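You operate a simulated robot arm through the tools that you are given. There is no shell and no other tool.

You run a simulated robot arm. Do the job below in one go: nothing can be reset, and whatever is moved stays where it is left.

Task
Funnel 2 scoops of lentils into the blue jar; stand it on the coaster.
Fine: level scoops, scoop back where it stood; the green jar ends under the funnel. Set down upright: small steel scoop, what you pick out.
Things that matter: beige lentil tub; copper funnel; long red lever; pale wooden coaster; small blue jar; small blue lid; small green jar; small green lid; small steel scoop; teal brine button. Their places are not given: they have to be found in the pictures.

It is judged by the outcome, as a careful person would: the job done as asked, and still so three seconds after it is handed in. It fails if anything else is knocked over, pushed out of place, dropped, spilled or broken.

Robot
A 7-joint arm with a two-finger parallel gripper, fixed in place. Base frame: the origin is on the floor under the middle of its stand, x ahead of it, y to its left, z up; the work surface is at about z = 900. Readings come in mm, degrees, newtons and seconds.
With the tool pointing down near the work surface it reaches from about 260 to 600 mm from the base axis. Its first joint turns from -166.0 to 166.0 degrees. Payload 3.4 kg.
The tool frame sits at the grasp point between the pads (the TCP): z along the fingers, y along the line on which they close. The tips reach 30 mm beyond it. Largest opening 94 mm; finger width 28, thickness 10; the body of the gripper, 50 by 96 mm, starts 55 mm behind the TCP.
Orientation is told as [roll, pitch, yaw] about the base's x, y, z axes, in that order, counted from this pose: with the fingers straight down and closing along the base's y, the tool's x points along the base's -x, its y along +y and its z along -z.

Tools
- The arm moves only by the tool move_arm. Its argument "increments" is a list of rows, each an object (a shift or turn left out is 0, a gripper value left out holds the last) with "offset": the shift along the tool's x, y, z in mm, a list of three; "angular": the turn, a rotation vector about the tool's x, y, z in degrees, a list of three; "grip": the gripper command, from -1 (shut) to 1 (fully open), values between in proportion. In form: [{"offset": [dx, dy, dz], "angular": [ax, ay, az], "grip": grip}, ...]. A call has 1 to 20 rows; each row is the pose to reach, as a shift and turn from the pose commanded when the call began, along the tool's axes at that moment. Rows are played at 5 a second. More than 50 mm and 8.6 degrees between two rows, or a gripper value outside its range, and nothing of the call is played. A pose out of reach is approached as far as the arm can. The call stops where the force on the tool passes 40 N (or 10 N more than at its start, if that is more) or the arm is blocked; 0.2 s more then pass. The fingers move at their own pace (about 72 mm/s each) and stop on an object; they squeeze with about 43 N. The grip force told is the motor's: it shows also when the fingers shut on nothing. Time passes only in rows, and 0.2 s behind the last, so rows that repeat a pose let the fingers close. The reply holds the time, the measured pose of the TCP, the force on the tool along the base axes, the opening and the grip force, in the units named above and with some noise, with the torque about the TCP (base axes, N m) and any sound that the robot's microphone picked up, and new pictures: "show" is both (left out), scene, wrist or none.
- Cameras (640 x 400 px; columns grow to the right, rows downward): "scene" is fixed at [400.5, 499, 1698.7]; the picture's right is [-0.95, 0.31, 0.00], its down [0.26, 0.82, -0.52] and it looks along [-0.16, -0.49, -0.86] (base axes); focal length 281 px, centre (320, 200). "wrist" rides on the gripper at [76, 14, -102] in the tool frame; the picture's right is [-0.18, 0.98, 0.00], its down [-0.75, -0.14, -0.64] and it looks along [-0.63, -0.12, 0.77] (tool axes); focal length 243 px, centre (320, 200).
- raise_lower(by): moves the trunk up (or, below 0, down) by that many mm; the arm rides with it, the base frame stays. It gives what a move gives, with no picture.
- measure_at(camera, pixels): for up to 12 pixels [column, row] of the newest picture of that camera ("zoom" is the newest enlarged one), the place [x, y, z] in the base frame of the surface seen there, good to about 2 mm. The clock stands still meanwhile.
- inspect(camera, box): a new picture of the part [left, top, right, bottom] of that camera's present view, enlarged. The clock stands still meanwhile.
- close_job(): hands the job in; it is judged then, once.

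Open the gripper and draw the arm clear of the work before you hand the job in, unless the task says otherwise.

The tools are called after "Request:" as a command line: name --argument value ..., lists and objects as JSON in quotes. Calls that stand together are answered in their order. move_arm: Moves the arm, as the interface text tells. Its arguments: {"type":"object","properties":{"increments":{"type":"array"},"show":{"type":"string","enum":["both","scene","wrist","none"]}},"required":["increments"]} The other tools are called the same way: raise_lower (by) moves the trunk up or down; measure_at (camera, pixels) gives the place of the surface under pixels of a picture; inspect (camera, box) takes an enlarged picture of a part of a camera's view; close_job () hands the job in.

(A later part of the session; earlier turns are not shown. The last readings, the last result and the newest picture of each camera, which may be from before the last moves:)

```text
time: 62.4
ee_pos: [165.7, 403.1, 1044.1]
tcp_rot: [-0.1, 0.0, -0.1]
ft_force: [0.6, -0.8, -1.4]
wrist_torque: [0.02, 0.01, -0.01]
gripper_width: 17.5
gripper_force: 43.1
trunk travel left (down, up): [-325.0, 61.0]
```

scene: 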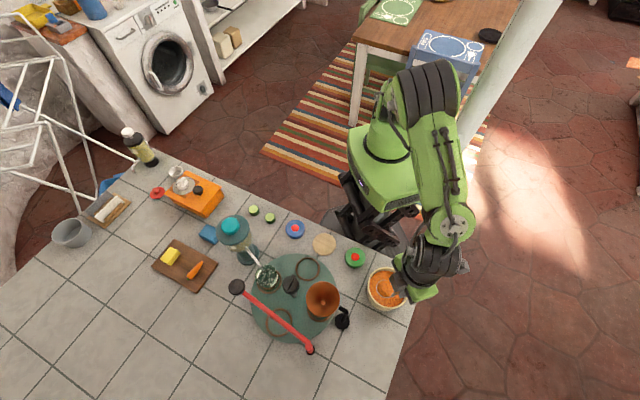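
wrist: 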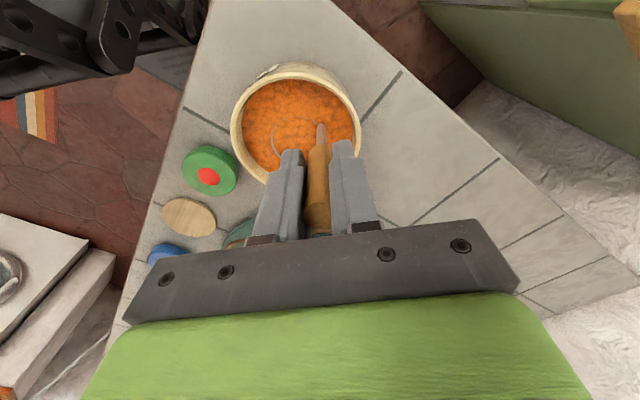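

No resistance; the cup has gone into the lentils at (290,140). I zoom in to see whether it is covered.

Request:
inspect --camera "wrist" --box '[235, 65, 365, 165]'

```text
4.00 times, centred on (300, 115) of wrist
```

zoom: 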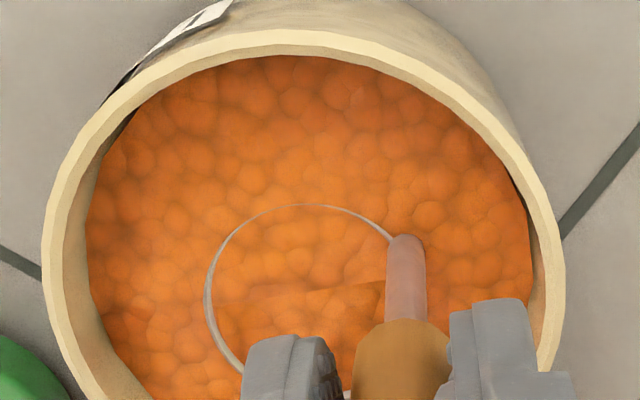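

The rim is just about at the surface. I go 8 mm deeper so that it fills fully, pause, then lift straight up.

Request:
move_arm --increments '[{"offset": [0, 0, 4], "grip": -1}, {"offset": [0, 0, 8]}, {"offset": [0, 0, 8]}, {"offset": [0, 0, 8]}]' --show "wrist"

Request:
inspect --camera "wrist" --box '[235, 65, 365, 165]'

```text
time: 63.4
ee_pos: [167.2, 403.3, 1033.5]
tcp_rot: [0.0, 0.0, 0.0]
ft_force: [0.1, 0.5, -1.7]
wrist_torque: [0.03, 0.04, -0.04]
gripper_width: 17.3
gripper_force: 42.9
trunk travel left (down, up): [-325.0, 61.0]
```

wrist: 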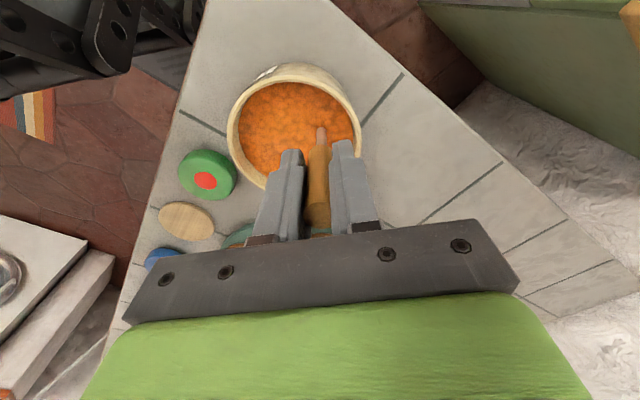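

```text
4.00 times, centred on (300, 115) of wrist
```

zoom: 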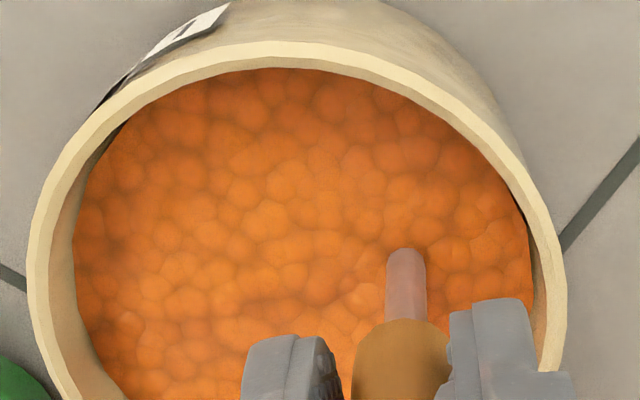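

The cup is fully submerged now. I lift it slowly and straight up by 66 mm and look at the fill.

Request:
move_arm --increments '[{"offset": [0, 0, -8], "grip": -1}, {"offset": [0, 0, -16]}, {"offset": [0, 0, -26]}, {"offset": [0, 0, -36]}, {"offset": [0, 0, -46]}, {"offset": [0, 0, -56]}, {"offset": [0, 0, -66]}, {"offset": [0, 0, -66]}]'

Request:
inspect --camera "wrist" --box '[235, 65, 365, 165]'

Request:
inspect --camera "scene" --box '[345, 245, 435, 330]'

```text
time: 65.2
ee_pos: [164.9, 403.3, 1099.8]
tcp_rot: [0.1, 0.0, 0.0]
ft_force: [-0.1, 0.0, -2.3]
wrist_torque: [0.03, -0.01, 0.0]
gripper_width: 17.4
gripper_force: 42.8
trunk travel left (down, up): [-325.0, 61.0]
```

scene: 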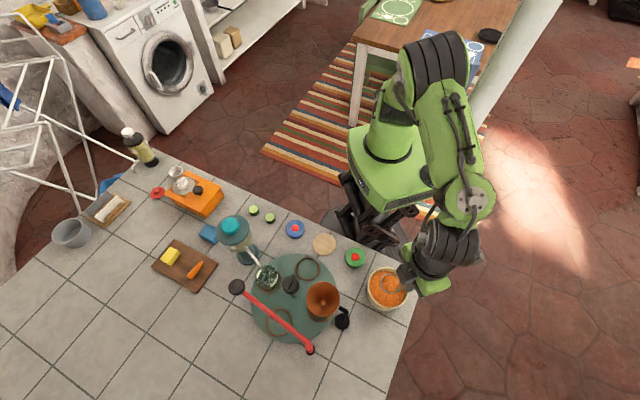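
wrist: 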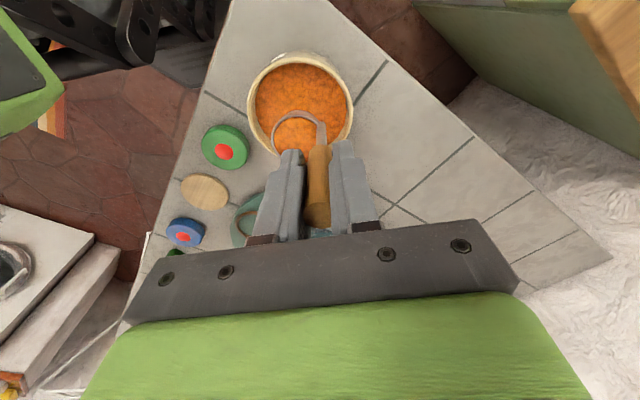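

```text
4.00 times, centred on (300, 115) of wrist
```

zoom: 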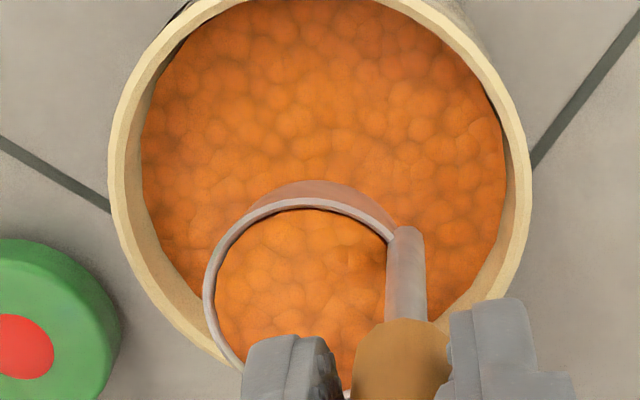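

```text
4.71 times, centred on (390, 288) of scene
```

zoom: 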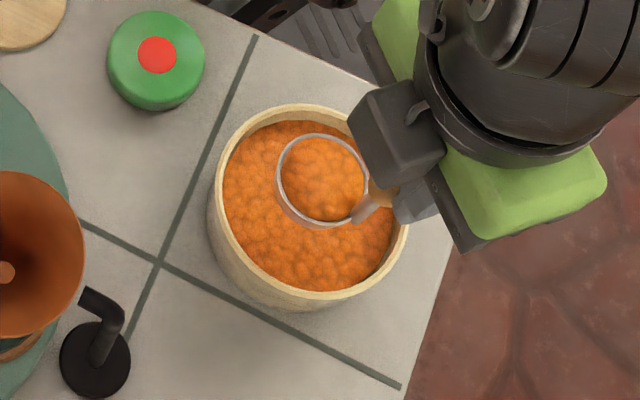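

The scoop came up full. I measure the fill's height at its middle against its rim to see whether it is heaped or level.

Request:
measure_at --camera "zoom" --pixels '[[322, 178], [300, 170], [340, 195], [310, 200], [335, 160], [320, 150], [290, 185], [278, 185], [322, 136], [366, 175], [315, 223], [350, 205]]'

Request:
measure_at --camera "wrist" --pixels '[[272, 138], [281, 119], [298, 114], [313, 119], [295, 130], [285, 135], [305, 135], [295, 122], [300, 145], [278, 150]]'

```text
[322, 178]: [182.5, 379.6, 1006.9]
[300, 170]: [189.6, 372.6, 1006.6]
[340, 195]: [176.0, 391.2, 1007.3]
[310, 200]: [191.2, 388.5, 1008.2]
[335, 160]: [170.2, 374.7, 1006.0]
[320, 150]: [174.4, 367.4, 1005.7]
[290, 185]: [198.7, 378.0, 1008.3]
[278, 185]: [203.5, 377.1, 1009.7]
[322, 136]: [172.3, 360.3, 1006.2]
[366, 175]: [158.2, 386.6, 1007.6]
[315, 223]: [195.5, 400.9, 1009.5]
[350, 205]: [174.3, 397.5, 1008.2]
```

```text
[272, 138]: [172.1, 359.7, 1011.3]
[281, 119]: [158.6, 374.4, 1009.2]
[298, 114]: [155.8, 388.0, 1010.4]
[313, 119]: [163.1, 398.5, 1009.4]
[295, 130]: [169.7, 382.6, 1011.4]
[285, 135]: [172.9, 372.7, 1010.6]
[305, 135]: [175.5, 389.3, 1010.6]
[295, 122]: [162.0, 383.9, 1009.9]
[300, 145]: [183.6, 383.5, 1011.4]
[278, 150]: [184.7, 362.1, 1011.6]
```

The fill is level with the rim (about 1007 in the middle and 1006–1009 at the edge): a level scoop. I carry it upright and slowly to the funnel.

Request:
move_arm --increments '[{"offset": [0, 0, -10], "grip": -1}, {"offset": [0, 0, -30]}, {"offset": [0, 0, -50]}, {"offset": [0, 0, -70]}, {"offset": [-5, 1, -83]}, {"offset": [-20, 3, -83]}, {"offset": [-38, 5, -83]}, {"offset": [-56, 7, -83]}, {"offset": [-74, 9, -83]}, {"offset": [-92, 11, -83]}, {"offset": [-110, 13, -83]}, {"offset": [-128, 15, -83]}, {"offset": [-146, 17, -83]}, {"offset": [-160, 19, -83]}, {"offset": [-169, 20.5, -83]}, {"offset": [-172.6, 21.2, -83]}, {"offset": [-172.6, 21.2, -83]}]'

Request:
inspect --camera "wrist" --box '[215, 65, 345, 165]'

```text
time: 68.8
ee_pos: [337.4, 424.7, 1184.4]
tcp_rot: [0.0, 0.0, -0.1]
ft_force: [-0.4, -0.5, -0.8]
wrist_torque: [0.04, 0.04, -0.02]
gripper_width: 17.5
gripper_force: 42.5
trunk travel left (down, up): [-325.0, 61.0]
```

scene: 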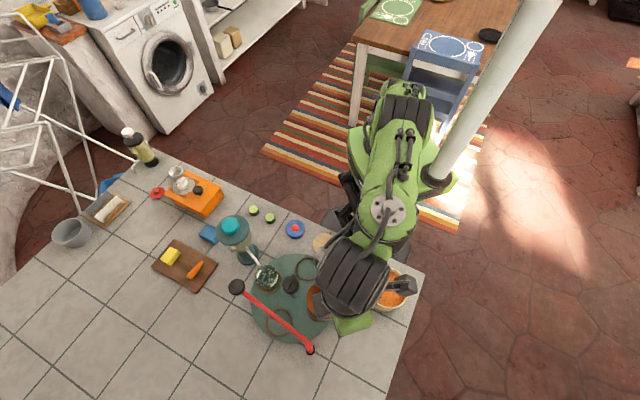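
wrist: 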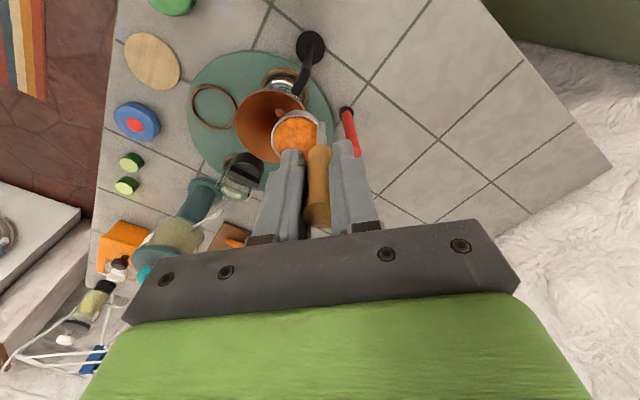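

```text
4.00 times, centred on (280, 115) of wrist
```

zoom: 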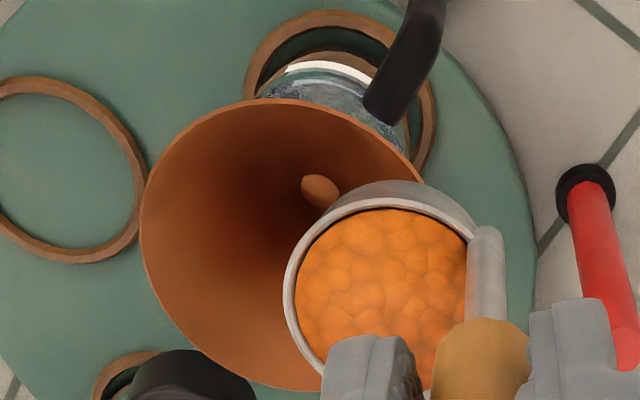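

Still full and level. I measure the cup's rim and the funnel's rim here to confirm where the lip will pour.

Request:
measure_at --camera "zoom" --pixels '[[287, 280], [300, 330], [300, 235], [380, 200], [460, 232], [150, 200], [280, 102], [230, 375], [320, 188], [370, 270]]'

```text
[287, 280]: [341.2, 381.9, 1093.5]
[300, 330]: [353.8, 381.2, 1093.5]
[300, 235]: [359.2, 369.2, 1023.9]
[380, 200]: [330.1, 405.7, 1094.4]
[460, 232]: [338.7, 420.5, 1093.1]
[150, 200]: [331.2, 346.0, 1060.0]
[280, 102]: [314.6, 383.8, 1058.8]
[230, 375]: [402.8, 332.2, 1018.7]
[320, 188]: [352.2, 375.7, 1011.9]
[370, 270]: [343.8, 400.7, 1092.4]
```

The lip is at about (351,381,1093), right over the funnel's mouth. I pour slowly, 5° per row with the lip held in place, to 100°.

Request:
move_arm --increments '[{"offset": [0, -8.1, -3.5], "angular": [-5, 0, 0], "grip": -1}, {"offset": [0, -16.5, -6.4], "angular": [-10, 0, 0]}, {"offset": [0, -25.1, -8.5], "angular": [-15, 0, 0]}, {"offset": [0, -33.8, -9.8], "angular": [-20, 0, 0]}, {"offset": [0, -42.6, -10.4], "angular": [-25, 0, 0]}, {"offset": [0, -51.5, -10.2], "angular": [-30, 0, 0]}, {"offset": [0, -60.3, -9.2], "angular": [-35, 0, 0]}, {"offset": [0, -69, -7.4], "angular": [-40, 0, 0]}, {"offset": [0, -77.4, -5], "angular": [-45, 0, 0]}, {"offset": [0, -85.7, -1.7], "angular": [-50, 0, 0]}, {"offset": [0, -93.6, 2.2], "angular": [-55, 0, 0]}, {"offset": [0, -101.2, 6.8], "angular": [-60, 0, 0]}, {"offset": [0, -108.3, 12], "angular": [-65, 0, 0]}, {"offset": [0, -114.9, 17.9], "angular": [-70, 0, 0]}, {"offset": [0, -121, 24.2], "angular": [-75, 0, 0]}, {"offset": [0, -126.5, 31.2], "angular": [-80, 0, 0]}, {"offset": [0, -131.5, 38.6], "angular": [-85, 0, 0]}, {"offset": [0, -135.7, 46.3], "angular": [-90, 0, 0]}, {"offset": [0, -139.3, 54.4], "angular": [-95, 0, 0]}, {"offset": [0, -142.1, 62.8], "angular": [-100, 0, 0]}]'

Request:
inspect --camera "scene" --box '[280, 240, 370, 340]'

Request:
inspect --camera "wrist" --box '[60, 60, 350, 240]'

```text
time: 73.0
ee_pos: [338.4, 281.7, 1119.7]
tcp_rot: [100.2, 0.0, -0.1]
ft_force: [0.3, 0.3, -0.5]
wrist_torque: [-0.12, 0.0, -0.02]
gripper_width: 16.9
gripper_force: 43.1
trunk travel left (down, up): [-325.0, 61.0]
```

scene: 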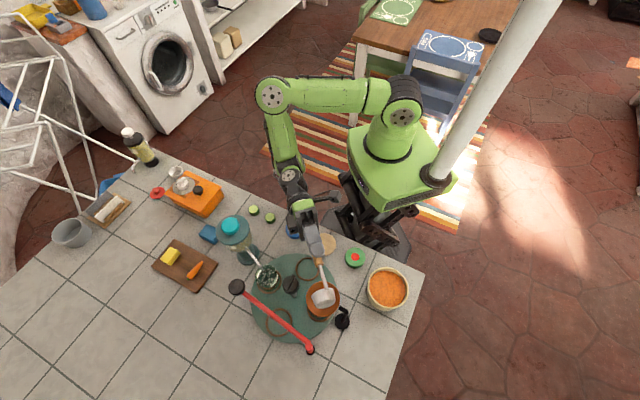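
wrist: 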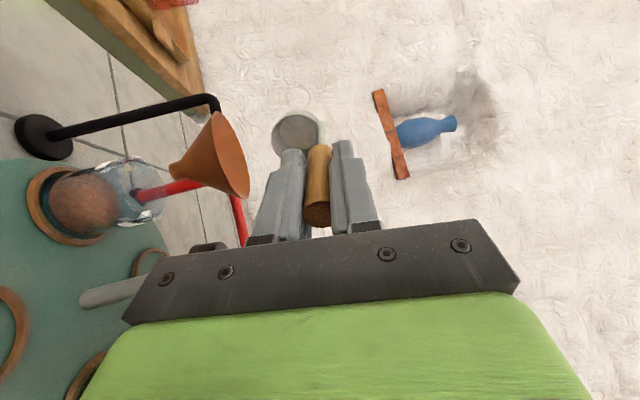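

```text
4.00 times, centred on (325, 290) of scene
```

zoom: 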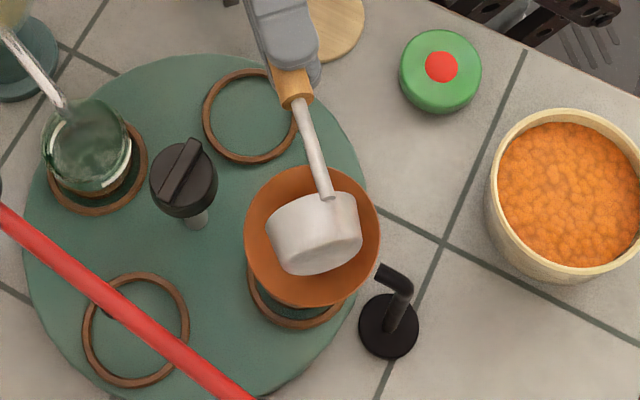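

```text
2.21 times, centred on (205, 150) of wrist
```

zoom: 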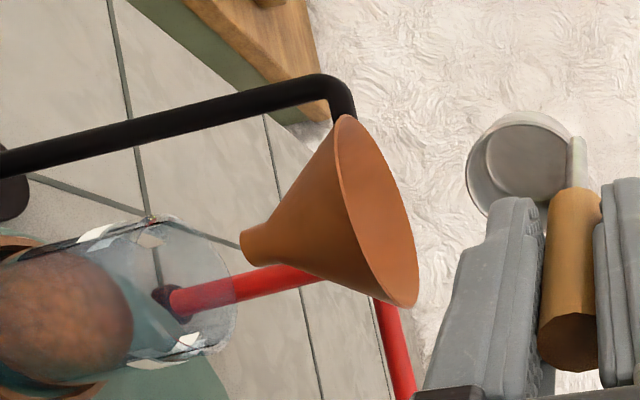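

The scoop emptied cleanly and the lentils lie in the blue jar; no spill is visible. I untilt along the same path.

Request:
move_arm --increments '[{"offset": [0, 9.3, 5.2], "angular": [6, 0, 0], "grip": -1}, {"offset": [0, 17.9, 11.3], "angular": [12, 0, 0]}, {"offset": [0, 25.9, 18.3], "angular": [18, 0, 0]}, {"offset": [0, 33.1, 26.1], "angular": [24, 0, 0]}, {"offset": [0, 39.5, 34.5], "angular": [30, 0, 0]}, {"offset": [0, 45, 43.7], "angular": [36, 0, 0]}, {"offset": [0, 49.4, 53.3], "angular": [42, 0, 0]}, {"offset": [0, 52.8, 63.3], "angular": [48, 0, 0]}, {"offset": [0, 55.2, 73.7], "angular": [54, 0, 0]}, {"offset": [0, 56.5, 84.2], "angular": [60, 0, 0]}, {"offset": [0, 56.6, 94.8], "angular": [66, 0, 0]}, {"offset": [0, 55.7, 105.4], "angular": [72, 0, 0]}, {"offset": [0, 53.6, 115.8], "angular": [78, 0, 0]}, {"offset": [0, 50.5, 126], "angular": [84, 0, 0]}, {"offset": [0, 46.3, 135.7], "angular": [90, 0, 0]}, {"offset": [0, 41.1, 145], "angular": [96, 0, 0]}, {"offset": [0, 37.1, 150.8], "angular": [100, 0, 0]}, {"offset": [0, 37.1, 150.8], "angular": [100, 0, 0]}]'

Request:
inspect --camera "wrist" --box '[195, 45, 365, 175]'

```text
time: 76.8
ee_pos: [338.1, 425.3, 1185.7]
tcp_rot: [-0.1, 0.1, -0.1]
ft_force: [0.2, -0.6, -1.8]
wrist_torque: [0.01, 0.04, 0.0]
gripper_width: 17.6
gripper_force: 43.0
trunk travel left (down, up): [-325.0, 61.0]
```

scene: 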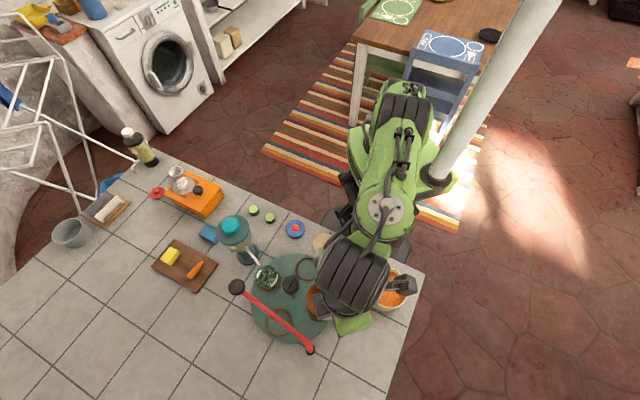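
wrist: 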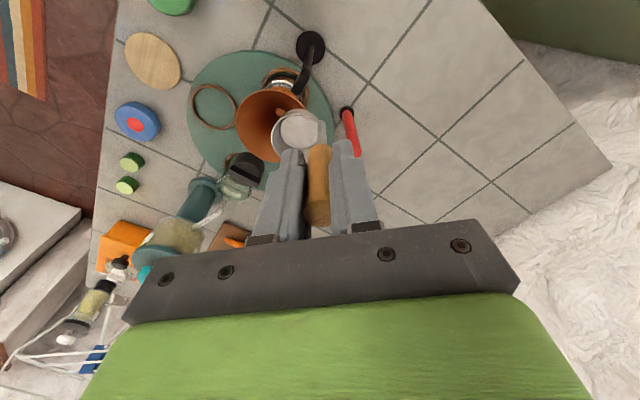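

```text
3.08 times, centred on (280, 110) of wrist
```

zoom: 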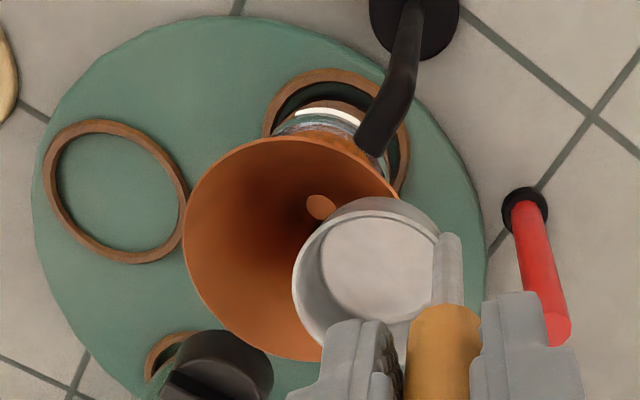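

The scoop is empty and the funnel clear. I return to the tub along the same way for the second scoop.

Request:
move_arm --increments '[{"offset": [20, -3, 0], "grip": -1}, {"offset": [50, -6, 0]}, {"offset": [85, -10, 0]}, {"offset": [120, -15, 0]}, {"offset": [150, -19, 0]}, {"offset": [172, -21.2, 10]}, {"offset": [172, -21.2, 35]}, {"offset": [172, -21.2, 60]}, {"offset": [172, -21.2, 83]}, {"offset": [172, -21.2, 83]}]'

Request:
inspect --camera "scene" --box '[345, 245, 435, 330]'

```text
time: 79.0
ee_pos: [165.0, 403.7, 1101.2]
tcp_rot: [0.0, 0.0, -0.2]
ft_force: [0.5, -0.1, -0.5]
wrist_torque: [0.04, 0.01, 0.04]
gripper_width: 17.3
gripper_force: 43.0
trunk travel left (down, up): [-325.0, 61.0]
```

scene: 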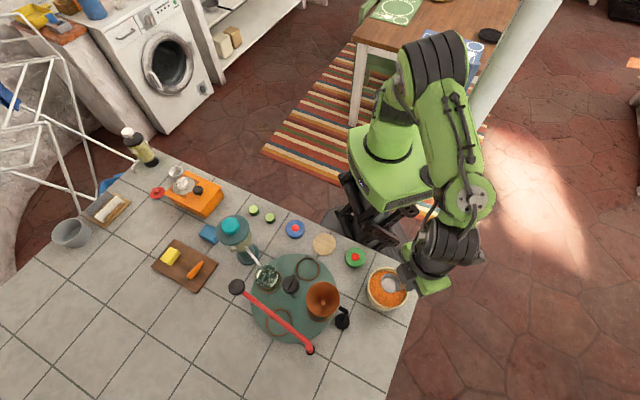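
wrist: 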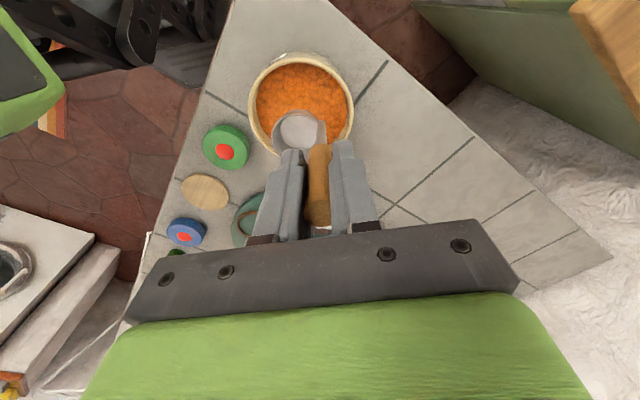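

```text
4.71 times, centred on (390, 288) of scene
```

zoom: 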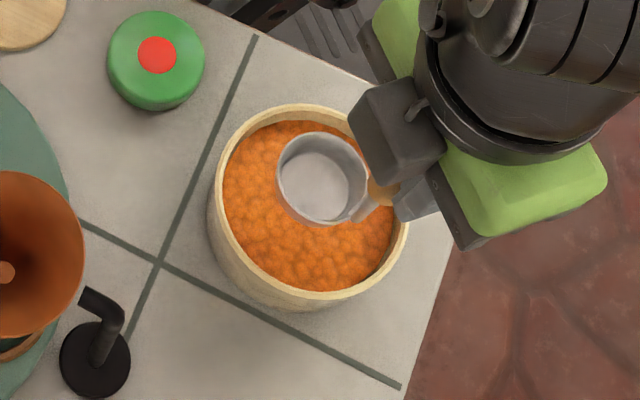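

The cup is over the tub again, empty. I dip it 70 mm slowly so it is fully submerged.

Request:
move_arm --increments '[{"offset": [0, 0, 12], "grip": -1}, {"offset": [0, 0, 24]}, {"offset": [0, 0, 36]}, {"offset": [0, 0, 46]}, {"offset": [0, 0, 54]}, {"offset": [0, 0, 62]}, {"offset": [0, 0, 67]}, {"offset": [0, 0, 70]}, {"offset": [0, 0, 70]}, {"offset": [0, 0, 70]}]' --show "wrist"

Request:
inspect --camera "wrist" --box '[235, 65, 365, 165]'

```text
time: 81.2
ee_pos: [166.1, 404.6, 1030.1]
tcp_rot: [0.0, 0.0, 0.0]
ft_force: [0.7, 0.1, -1.0]
wrist_torque: [0.03, 0.03, 0.01]
gripper_width: 17.3
gripper_force: 42.8
trunk travel left (down, up): [-325.0, 61.0]
```

wrist: 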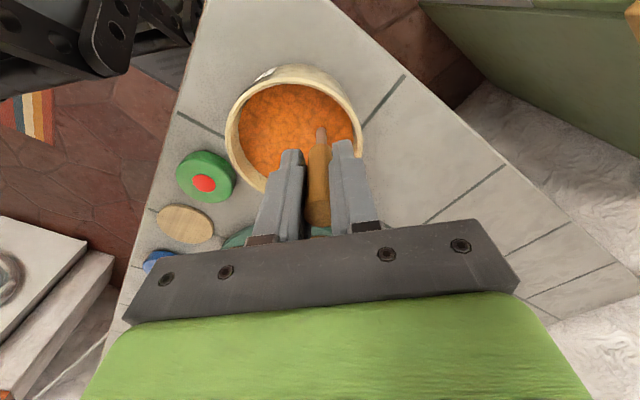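

```text
4.00 times, centred on (300, 115) of wrist
```

zoom: 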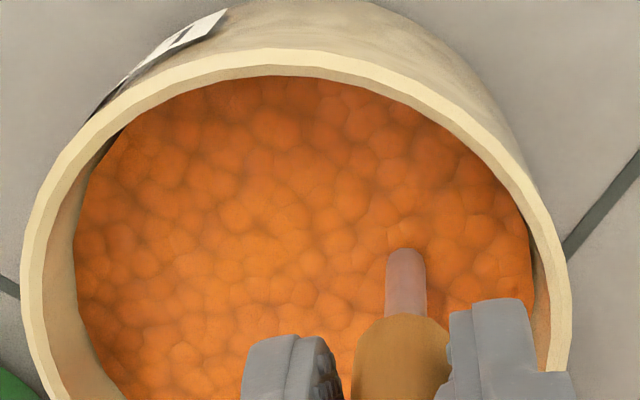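

It is fully submerged. I lift straight up 70 mm and check the fill level.

Request:
move_arm --increments '[{"offset": [0, 0, -8], "grip": -1}, {"offset": [0, 0, -16]}, {"offset": [0, 0, -26]}, {"offset": [0, 0, -36]}, {"offset": [0, 0, -46]}, {"offset": [0, 0, -56]}, {"offset": [0, 0, -65]}, {"offset": [0, 0, -70]}, {"offset": [0, 0, -70]}]'

Request:
inspect --camera "scene" --box '[345, 245, 435, 330]'

Request:
measure_at --camera "zoom" --pixels '[[322, 178], [300, 170], [340, 195], [310, 200], [335, 160], [290, 185], [278, 185], [322, 136], [366, 175], [315, 223]]'

```text
time: 83.2
ee_pos: [166.4, 403.5, 1100.8]
tcp_rot: [-0.1, 0.1, 0.0]
ft_force: [-1.0, 0.0, -0.5]
wrist_torque: [0.03, 0.03, 0.0]
gripper_width: 17.3
gripper_force: 42.9
trunk travel left (down, up): [-325.0, 61.0]
```

scene: 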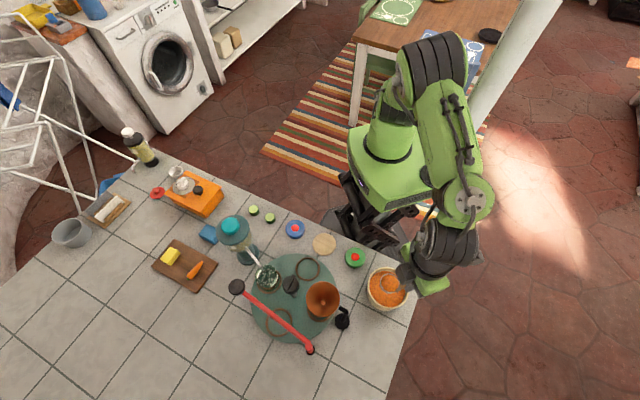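
wrist: 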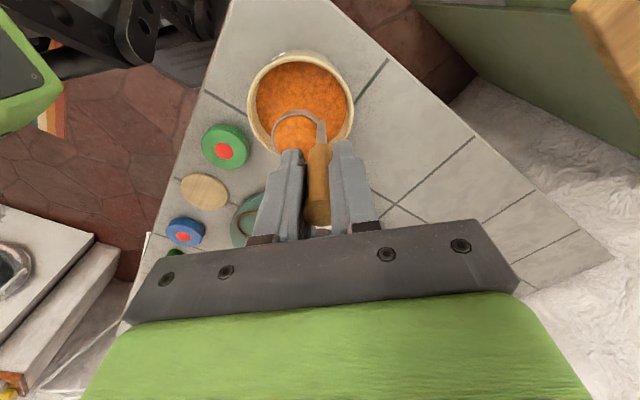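

```text
4.71 times, centred on (390, 288) of scene
```

zoom: 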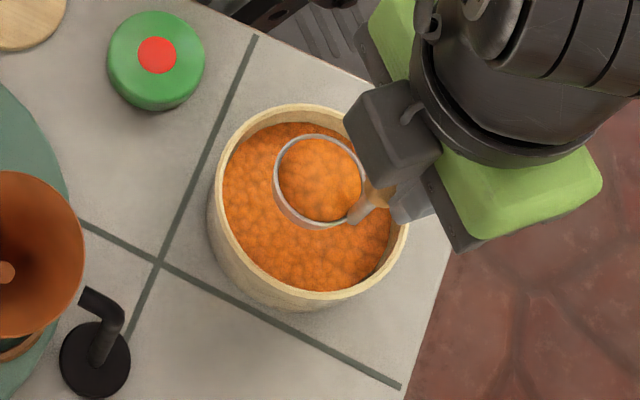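

```text
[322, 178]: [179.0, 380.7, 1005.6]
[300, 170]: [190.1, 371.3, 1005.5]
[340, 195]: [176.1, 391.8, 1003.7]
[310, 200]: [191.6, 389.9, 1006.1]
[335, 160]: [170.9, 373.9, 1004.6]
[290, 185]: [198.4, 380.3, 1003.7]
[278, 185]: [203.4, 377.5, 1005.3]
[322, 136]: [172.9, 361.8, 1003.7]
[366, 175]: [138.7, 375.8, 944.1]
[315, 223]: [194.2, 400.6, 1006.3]
```

Level again (centre 1005.6, rim 1004–1006). I carry it upright to the funnel exactly as before.

Request:
move_arm --increments '[{"offset": [0, 0, -10], "grip": -1}, {"offset": [0, 0, -30]}, {"offset": [0, 0, -50]}, {"offset": [0, 0, -70]}, {"offset": [-5, 1, -83]}, {"offset": [-20, 3, -83]}, {"offset": [-38, 5, -83]}, {"offset": [-56, 7, -83]}, {"offset": [-74, 9, -83]}, {"offset": [-92, 11, -83]}, {"offset": [-110, 13, -83]}, {"offset": [-128, 15, -83]}, {"offset": [-146, 17, -83]}, {"offset": [-160, 19, -83]}, {"offset": [-168.5, 20.5, -83]}, {"offset": [-172, 21.2, -83]}, {"offset": [-172, 21.2, -83]}]'

Request:
inspect --camera "wrist" --box '[215, 65, 345, 165]'

Request:
measure_at --camera "zoom" --pixels '[[287, 280], [300, 330], [380, 200], [460, 232], [370, 270], [320, 188]]'

```text
time: 86.8
ee_pos: [339.1, 424.0, 1183.5]
tcp_rot: [0.0, 0.0, 0.0]
ft_force: [1.0, 0.1, -1.6]
wrist_torque: [0.02, 0.03, 0.0]
gripper_width: 17.3
gripper_force: 43.2
trunk travel left (down, up): [-325.0, 61.0]
```

scene: 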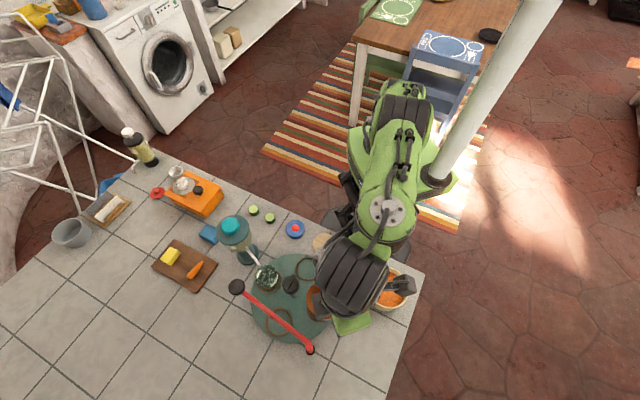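
wrist: 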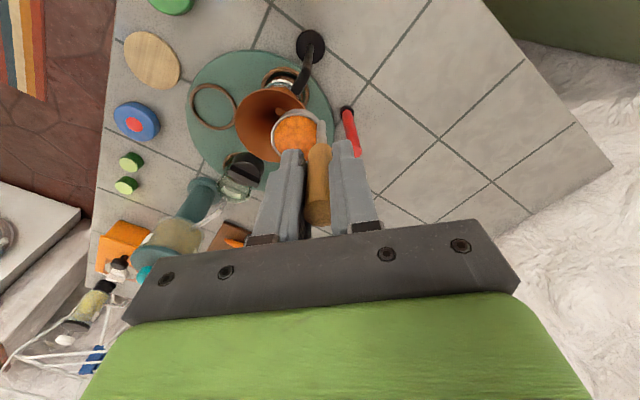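

```text
4.00 times, centred on (280, 115) of wrist
```

zoom: 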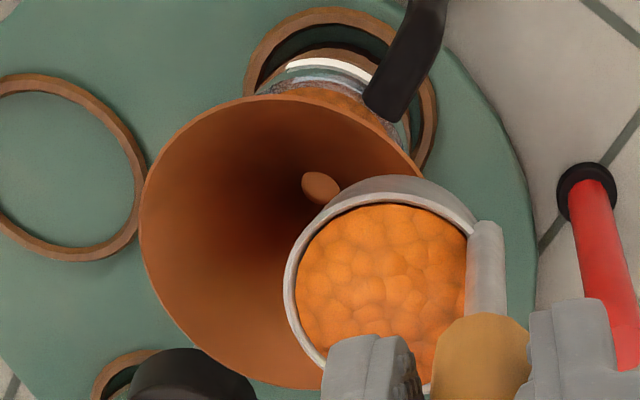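

```text
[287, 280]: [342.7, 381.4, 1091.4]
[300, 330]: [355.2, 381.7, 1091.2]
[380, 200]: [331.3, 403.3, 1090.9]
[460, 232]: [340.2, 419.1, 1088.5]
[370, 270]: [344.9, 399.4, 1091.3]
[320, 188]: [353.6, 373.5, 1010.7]
```

Same position as for the first pour (lip near (351,381,1091)). I pour the second scoop with the same slow tilt.

Request:
move_arm --increments '[{"offset": [0, -8.1, -3.5], "angular": [-5, 0, 0], "grip": -1}, {"offset": [0, -16.5, -6.4], "angular": [-10, 0, 0]}, {"offset": [0, -25.1, -8.5], "angular": [-15, 0, 0]}, {"offset": [0, -33.8, -9.8], "angular": [-20, 0, 0]}, {"offset": [0, -42.6, -10.4], "angular": [-25, 0, 0]}, {"offset": [0, -51.5, -10.2], "angular": [-30, 0, 0]}, {"offset": [0, -60.3, -9.2], "angular": [-35, 0, 0]}, {"offset": [0, -69, -7.4], "angular": [-40, 0, 0]}, {"offset": [0, -77.4, -5], "angular": [-45, 0, 0]}, {"offset": [0, -85.7, -1.7], "angular": [-50, 0, 0]}, {"offset": [0, -93.6, 2.2], "angular": [-55, 0, 0]}, {"offset": [0, -101.2, 6.8], "angular": [-60, 0, 0]}, {"offset": [0, -108.3, 12], "angular": [-65, 0, 0]}, {"offset": [0, -114.9, 17.9], "angular": [-70, 0, 0]}, {"offset": [0, -121, 24.2], "angular": [-75, 0, 0]}, {"offset": [0, -126.5, 31.2], "angular": [-80, 0, 0]}, {"offset": [0, -131.5, 38.6], "angular": [-85, 0, 0]}, {"offset": [0, -135.7, 46.3], "angular": [-90, 0, 0]}, {"offset": [0, -139.3, 54.4], "angular": [-95, 0, 0]}, {"offset": [0, -142.1, 62.8], "angular": [-100, 0, 0]}]'

Request:
inspect --camera "scene" --box '[280, 240, 370, 340]'

Request:
inspect --camera "wrist" --box '[0, 60, 350, 260]'

```text
time: 91.0
ee_pos: [337.9, 283.6, 1121.7]
tcp_rot: [100.1, 0.1, -0.2]
ft_force: [-0.6, -0.9, -0.3]
wrist_torque: [-0.1, 0.02, 0.0]
gripper_width: 17.1
gripper_force: 43.0
trunk travel left (down, up): [-325.0, 61.0]
```

scene: 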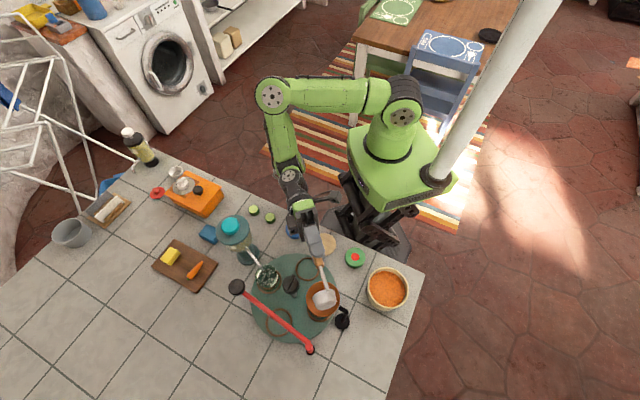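
wrist: 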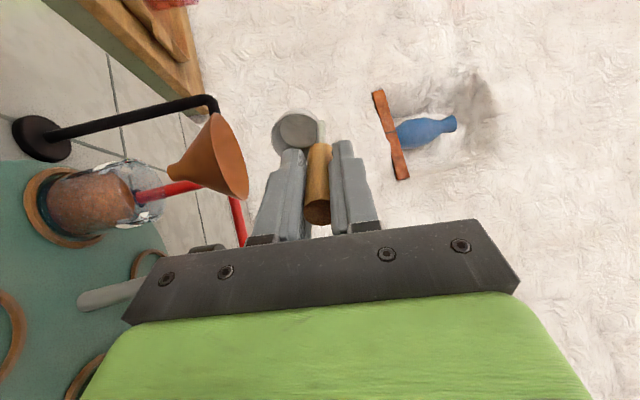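

```text
4.00 times, centred on (325, 290) of scene
```

zoom: 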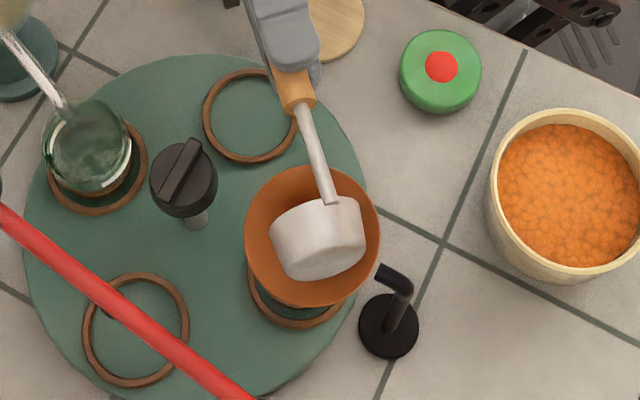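

```text
1.83 times, centred on (175, 160) of wrist
```

zoom: 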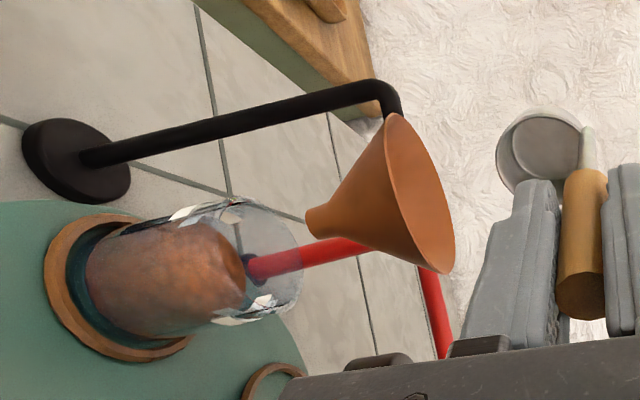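

Two scoops are now in the blue jar and the cup is empty, with nothing spilled. I untilt along the same path again.

Request:
move_arm --increments '[{"offset": [0, 9.3, 5.2], "angular": [6, 0, 0], "grip": -1}, {"offset": [0, 17.9, 11.3], "angular": [12, 0, 0]}, {"offset": [0, 25.9, 18.3], "angular": [18, 0, 0]}, {"offset": [0, 33.1, 26.1], "angular": [24, 0, 0]}, {"offset": [0, 39.5, 34.5], "angular": [30, 0, 0]}, {"offset": [0, 45, 43.7], "angular": [36, 0, 0]}, {"offset": [0, 49.4, 53.3], "angular": [42, 0, 0]}, {"offset": [0, 52.8, 63.3], "angular": [48, 0, 0]}, {"offset": [0, 55.2, 73.7], "angular": [54, 0, 0]}, {"offset": [0, 56.5, 84.2], "angular": [60, 0, 0]}, {"offset": [0, 56.6, 94.8], "angular": [66, 0, 0]}, {"offset": [0, 55.7, 105.4], "angular": [72, 0, 0]}, {"offset": [0, 53.6, 115.8], "angular": [78, 0, 0]}, {"offset": [0, 50.5, 126], "angular": [84, 0, 0]}, {"offset": [0, 46.3, 135.7], "angular": [90, 0, 0]}, {"offset": [0, 41.1, 145], "angular": [96, 0, 0]}, {"offset": [0, 37.1, 150.8], "angular": [100, 0, 0]}, {"offset": [0, 37.1, 150.8], "angular": [100, 0, 0]}]'

Request:
inspect --camera "wrist" --box '[195, 45, 365, 175]'

```text
time: 94.8
ee_pos: [338.9, 424.9, 1183.7]
tcp_rot: [0.1, 0.0, -0.2]
ft_force: [0.0, 0.0, -1.2]
wrist_torque: [0.01, 0.0, 0.04]
gripper_width: 17.2
gripper_force: 43.1
trunk travel left (down, up): [-325.0, 61.0]
```

scene: 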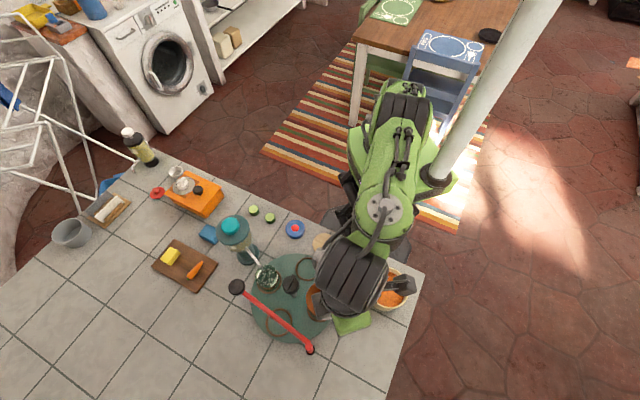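
wrist: 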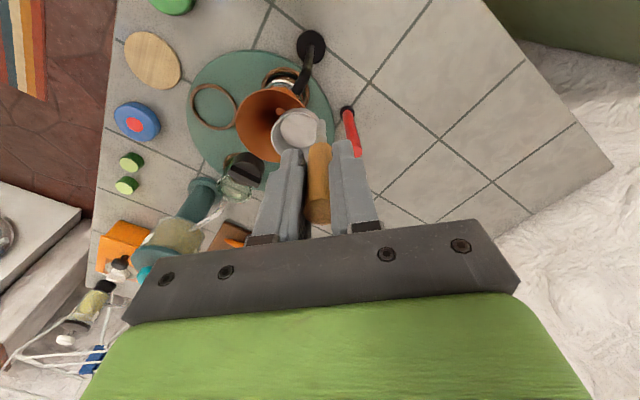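

```text
3.08 times, centred on (280, 110) of wrist
```

zoom: 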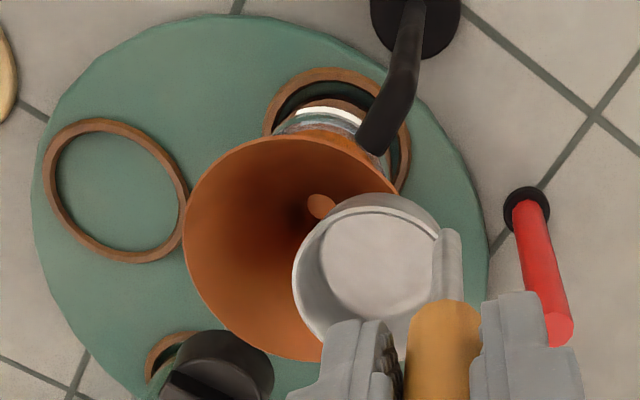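

The scoop is clean. I carry it back above its home spot, turning it to the original orientation (yaw about 15.5), and descend partway.

Request:
move_arm --increments '[{"offset": [15, 11, 0], "angular": [0, 0, -2.5], "grip": -1}, {"offset": [35, 27, 0], "angular": [0, 0, -5.5]}, {"offset": [55, 42, 0], "angular": [0, 0, -9]}, {"offset": [75, 57, 0], "angular": [0, 0, -12]}, {"offset": [90, 69, 0], "angular": [0, 0, -14.5]}, {"offset": [97.5, 74.5, 10], "angular": [0, 0, -15.5]}, {"offset": [97.5, 74.5, 40], "angular": [0, 0, -15.5]}, {"offset": [97.5, 74.5, 70], "angular": [0, 0, -15.5]}, {"offset": [97.5, 74.5, 100], "angular": [0, 0, -15.5]}, {"offset": [97.5, 74.5, 125], "angular": [0, 0, -15.5]}, {"offset": [97.5, 74.5, 140], "angular": [0, 0, -15.5]}, {"offset": [97.5, 74.5, 140], "angular": [0, 0, -15.5]}]'

Request:
inspect --camera "wrist" --box '[235, 70, 365, 170]'

```text
time: 97.4
ee_pos: [239.6, 499.5, 1045.1]
tcp_rot: [0.0, 0.0, 15.5]
ft_force: [0.4, 0.0, -1.6]
wrist_torque: [0.02, -0.01, 0.02]
gripper_width: 17.3
gripper_force: 42.8
trunk travel left (down, up): [-325.0, 61.0]
```

scene: 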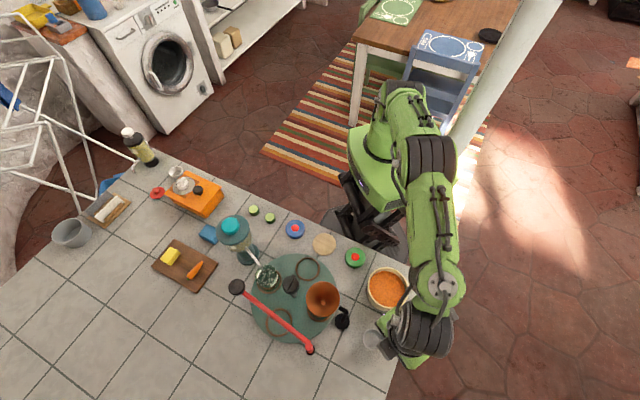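
wrist: 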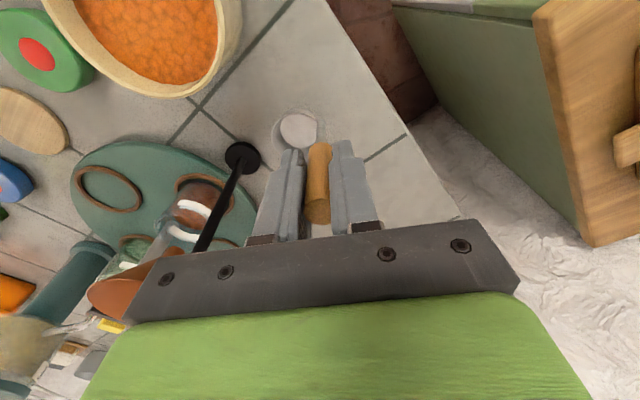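

```text
4.00 times, centred on (300, 120) of wrist
```

zoom: 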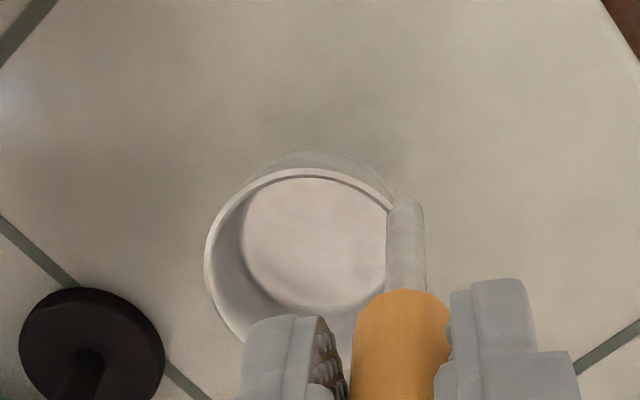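

I measure the cup's rim now to compare with the home position (cup centre (262,482), rim z 926).

Request:
measure_at --camera "zoom" --pixels '[[206, 255], [212, 295], [220, 218], [250, 186], [310, 172], [360, 185], [388, 205], [405, 240], [300, 240], [230, 330]]'

Request:
measure_at --camera "scene" --pixels '[[363, 338], [371, 329], [378, 335], [371, 347], [371, 338]]'

```text
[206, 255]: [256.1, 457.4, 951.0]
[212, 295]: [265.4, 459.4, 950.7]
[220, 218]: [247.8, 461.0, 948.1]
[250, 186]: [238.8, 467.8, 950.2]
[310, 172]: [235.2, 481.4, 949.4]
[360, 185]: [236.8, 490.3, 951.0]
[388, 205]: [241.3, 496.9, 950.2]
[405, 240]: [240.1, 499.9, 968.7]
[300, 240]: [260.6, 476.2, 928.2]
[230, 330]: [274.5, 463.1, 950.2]
```

```text
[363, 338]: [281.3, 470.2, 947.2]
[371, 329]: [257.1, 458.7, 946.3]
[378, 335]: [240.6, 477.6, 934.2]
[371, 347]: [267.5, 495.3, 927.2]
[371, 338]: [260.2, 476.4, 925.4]
```

The cup centre is at (259,481), about 3 mm from home, and turned roughly 10° short. I rotate 9° more, shift slightly, and lower 20 mm.

Request:
move_arm --increments '[{"offset": [0.1, -1, 4], "angular": [0, 0, -4], "grip": -1}, {"offset": [0.2, -2.3, 8], "angular": [0, 0, -9]}, {"offset": [0.2, -2.3, 14], "angular": [0, 0, -9]}, {"offset": [0.2, -2.3, 20], "angular": [0, 0, -9]}, {"offset": [0.2, -2.3, 20], "angular": [0, 0, -9]}]'

Request:
inspect --camera "wrist" --box '[235, 70, 365, 170]'

Request:
measure_at --camera "zoom" --pixels '[[206, 255], [212, 295], [220, 218], [250, 186], [310, 172], [360, 185], [388, 205], [405, 240], [300, 240], [230, 330]]'

```text
time: 98.6
ee_pos: [240.6, 496.9, 1024.8]
tcp_rot: [-0.1, 0.0, 24.4]
ft_force: [-0.2, -0.1, -0.5]
wrist_torque: [0.02, 0.01, 0.01]
gripper_width: 17.6
gripper_force: 43.0
trunk travel left (down, up): [-325.0, 61.0]
```

scene: 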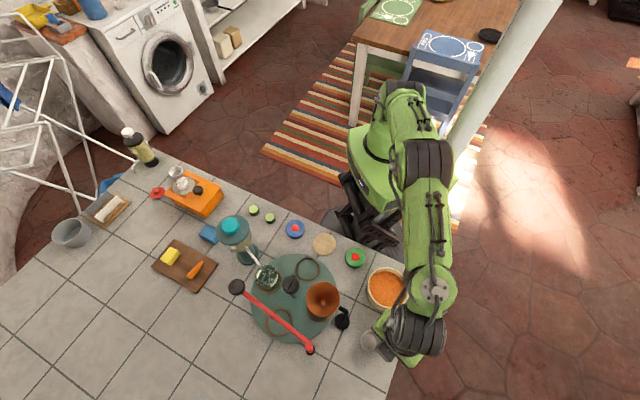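
wrist: 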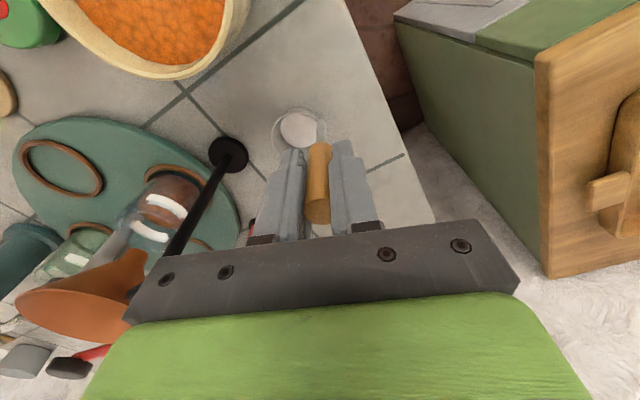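

```text
4.00 times, centred on (300, 120) of wrist
```

zoom: 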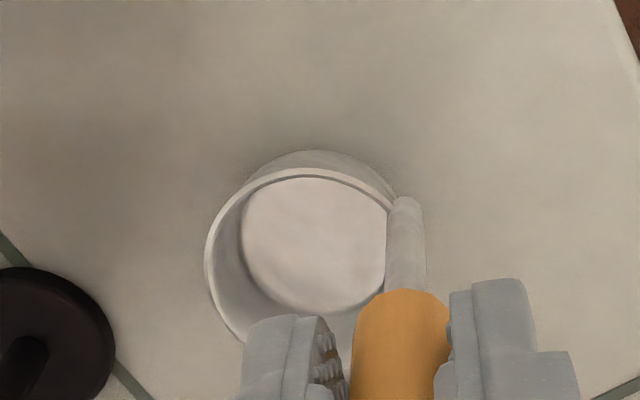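

```text
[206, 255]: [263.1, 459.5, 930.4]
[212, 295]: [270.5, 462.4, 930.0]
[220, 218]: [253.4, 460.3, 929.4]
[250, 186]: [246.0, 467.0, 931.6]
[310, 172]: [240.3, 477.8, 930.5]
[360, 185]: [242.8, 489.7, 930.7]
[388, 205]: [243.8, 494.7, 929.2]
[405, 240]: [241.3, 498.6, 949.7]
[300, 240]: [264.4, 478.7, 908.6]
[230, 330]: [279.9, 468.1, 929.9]
```

The cup centre is now (263,482), matching home, with its rim 4 mm above its resting height. I lower the last 4.5 mm and check for contact.

Request:
move_arm --increments '[{"offset": [0, 0, 2], "grip": -1}, {"offset": [0, 0, 3.5]}, {"offset": [0, 0, 4.5]}, {"offset": [0, 0, 4.5]}]' --show "none"

```text
time: 99.6
ee_pos: [241.4, 497.7, 1020.3]
tcp_rot: [0.0, 0.0, 24.4]
ft_force: [-0.5, 0.2, -0.2]
wrist_torque: [-0.05, 0.02, 0.02]
gripper_width: 17.2
gripper_force: 43.2
trunk travel left (down, up): [-325.0, 61.0]
```

No clear contact yet (force −0.2 N). I go down another 2 mm in half-millimetre steps.

Request:
move_arm --increments '[{"offset": [0, 0, 0.7], "grip": -1}, {"offset": [0, 0, 1.4]}, {"offset": [0, 0, 2]}, {"offset": [0, 0, 2]}]' --show "none"

```text
time: 100.6
ee_pos: [239.9, 497.1, 1019.8]
tcp_rot: [0.1, -0.3, 24.4]
ft_force: [-1.4, 3.8, 24.7]
wrist_torque: [-0.12, -0.21, 0.04]
gripper_width: 17.1
gripper_force: 42.8
trunk travel left (down, up): [-325.0, 61.0]
```

Contact (25 N). I ease off 1 mm so it just stands, then open the fingers gently and rise.

Request:
move_arm --increments '[{"offset": [0, 0, -0.8], "grip": -1}, {"offset": [0, 0, -1], "grip": -0.5}, {"offset": [0, 0, -1], "grip": -0.2}, {"offset": [0, 0, -1], "grip": 0.2}, {"offset": [0, 0, -1], "grip": 0.35}, {"offset": [0, 0, -20]}, {"offset": [0, 0, -55]}, {"offset": [0, 0, -95]}, {"offset": [0, 0, -135]}]'

Request:
inspect --camera "wrist" --box '[235, 45, 385, 160]'

Request:
inspect --camera "scene" --box '[335, 240, 425, 360]'

```text
time: 102.6
ee_pos: [241.1, 497.3, 1151.9]
tcp_rot: [0.0, 0.0, 24.5]
ft_force: [0.9, 0.3, -1.2]
wrist_torque: [0.01, 0.02, 0.04]
gripper_width: 63.5
gripper_force: 0.1
trunk travel left (down, up): [-325.0, 61.0]
```

scene: 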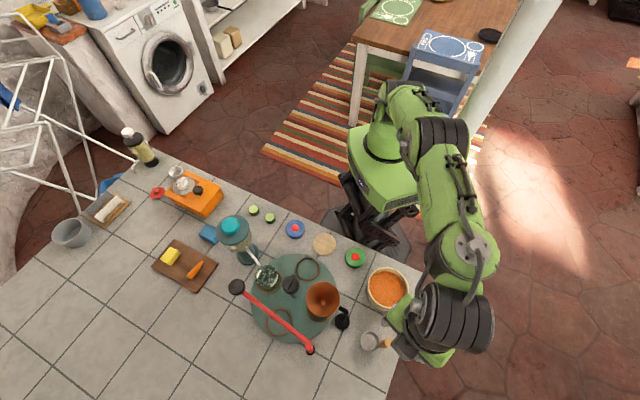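
wrist: 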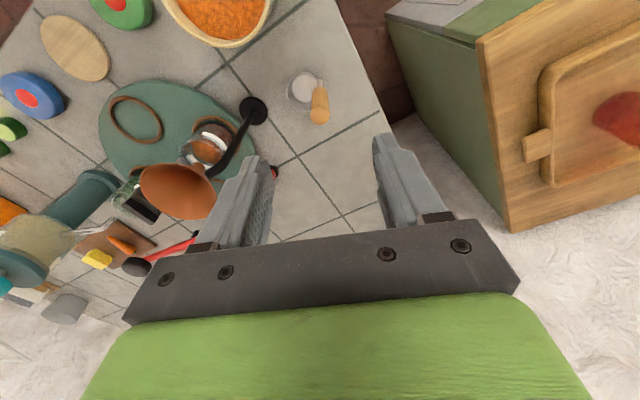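

```text
3.48 times, centred on (310, 102) of wrist
```

zoom: 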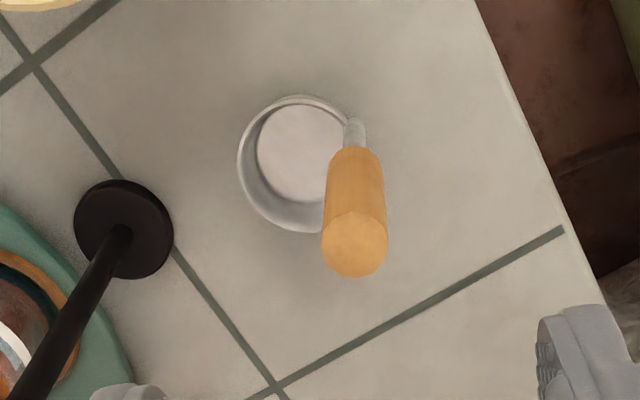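

```text
3.33 times, centred on (380, 300) of scene
```

zoom: 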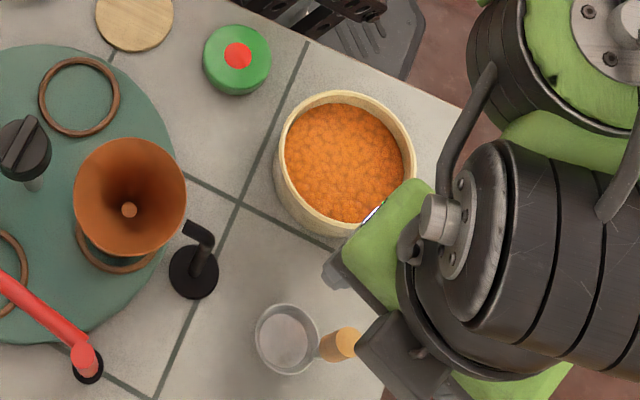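

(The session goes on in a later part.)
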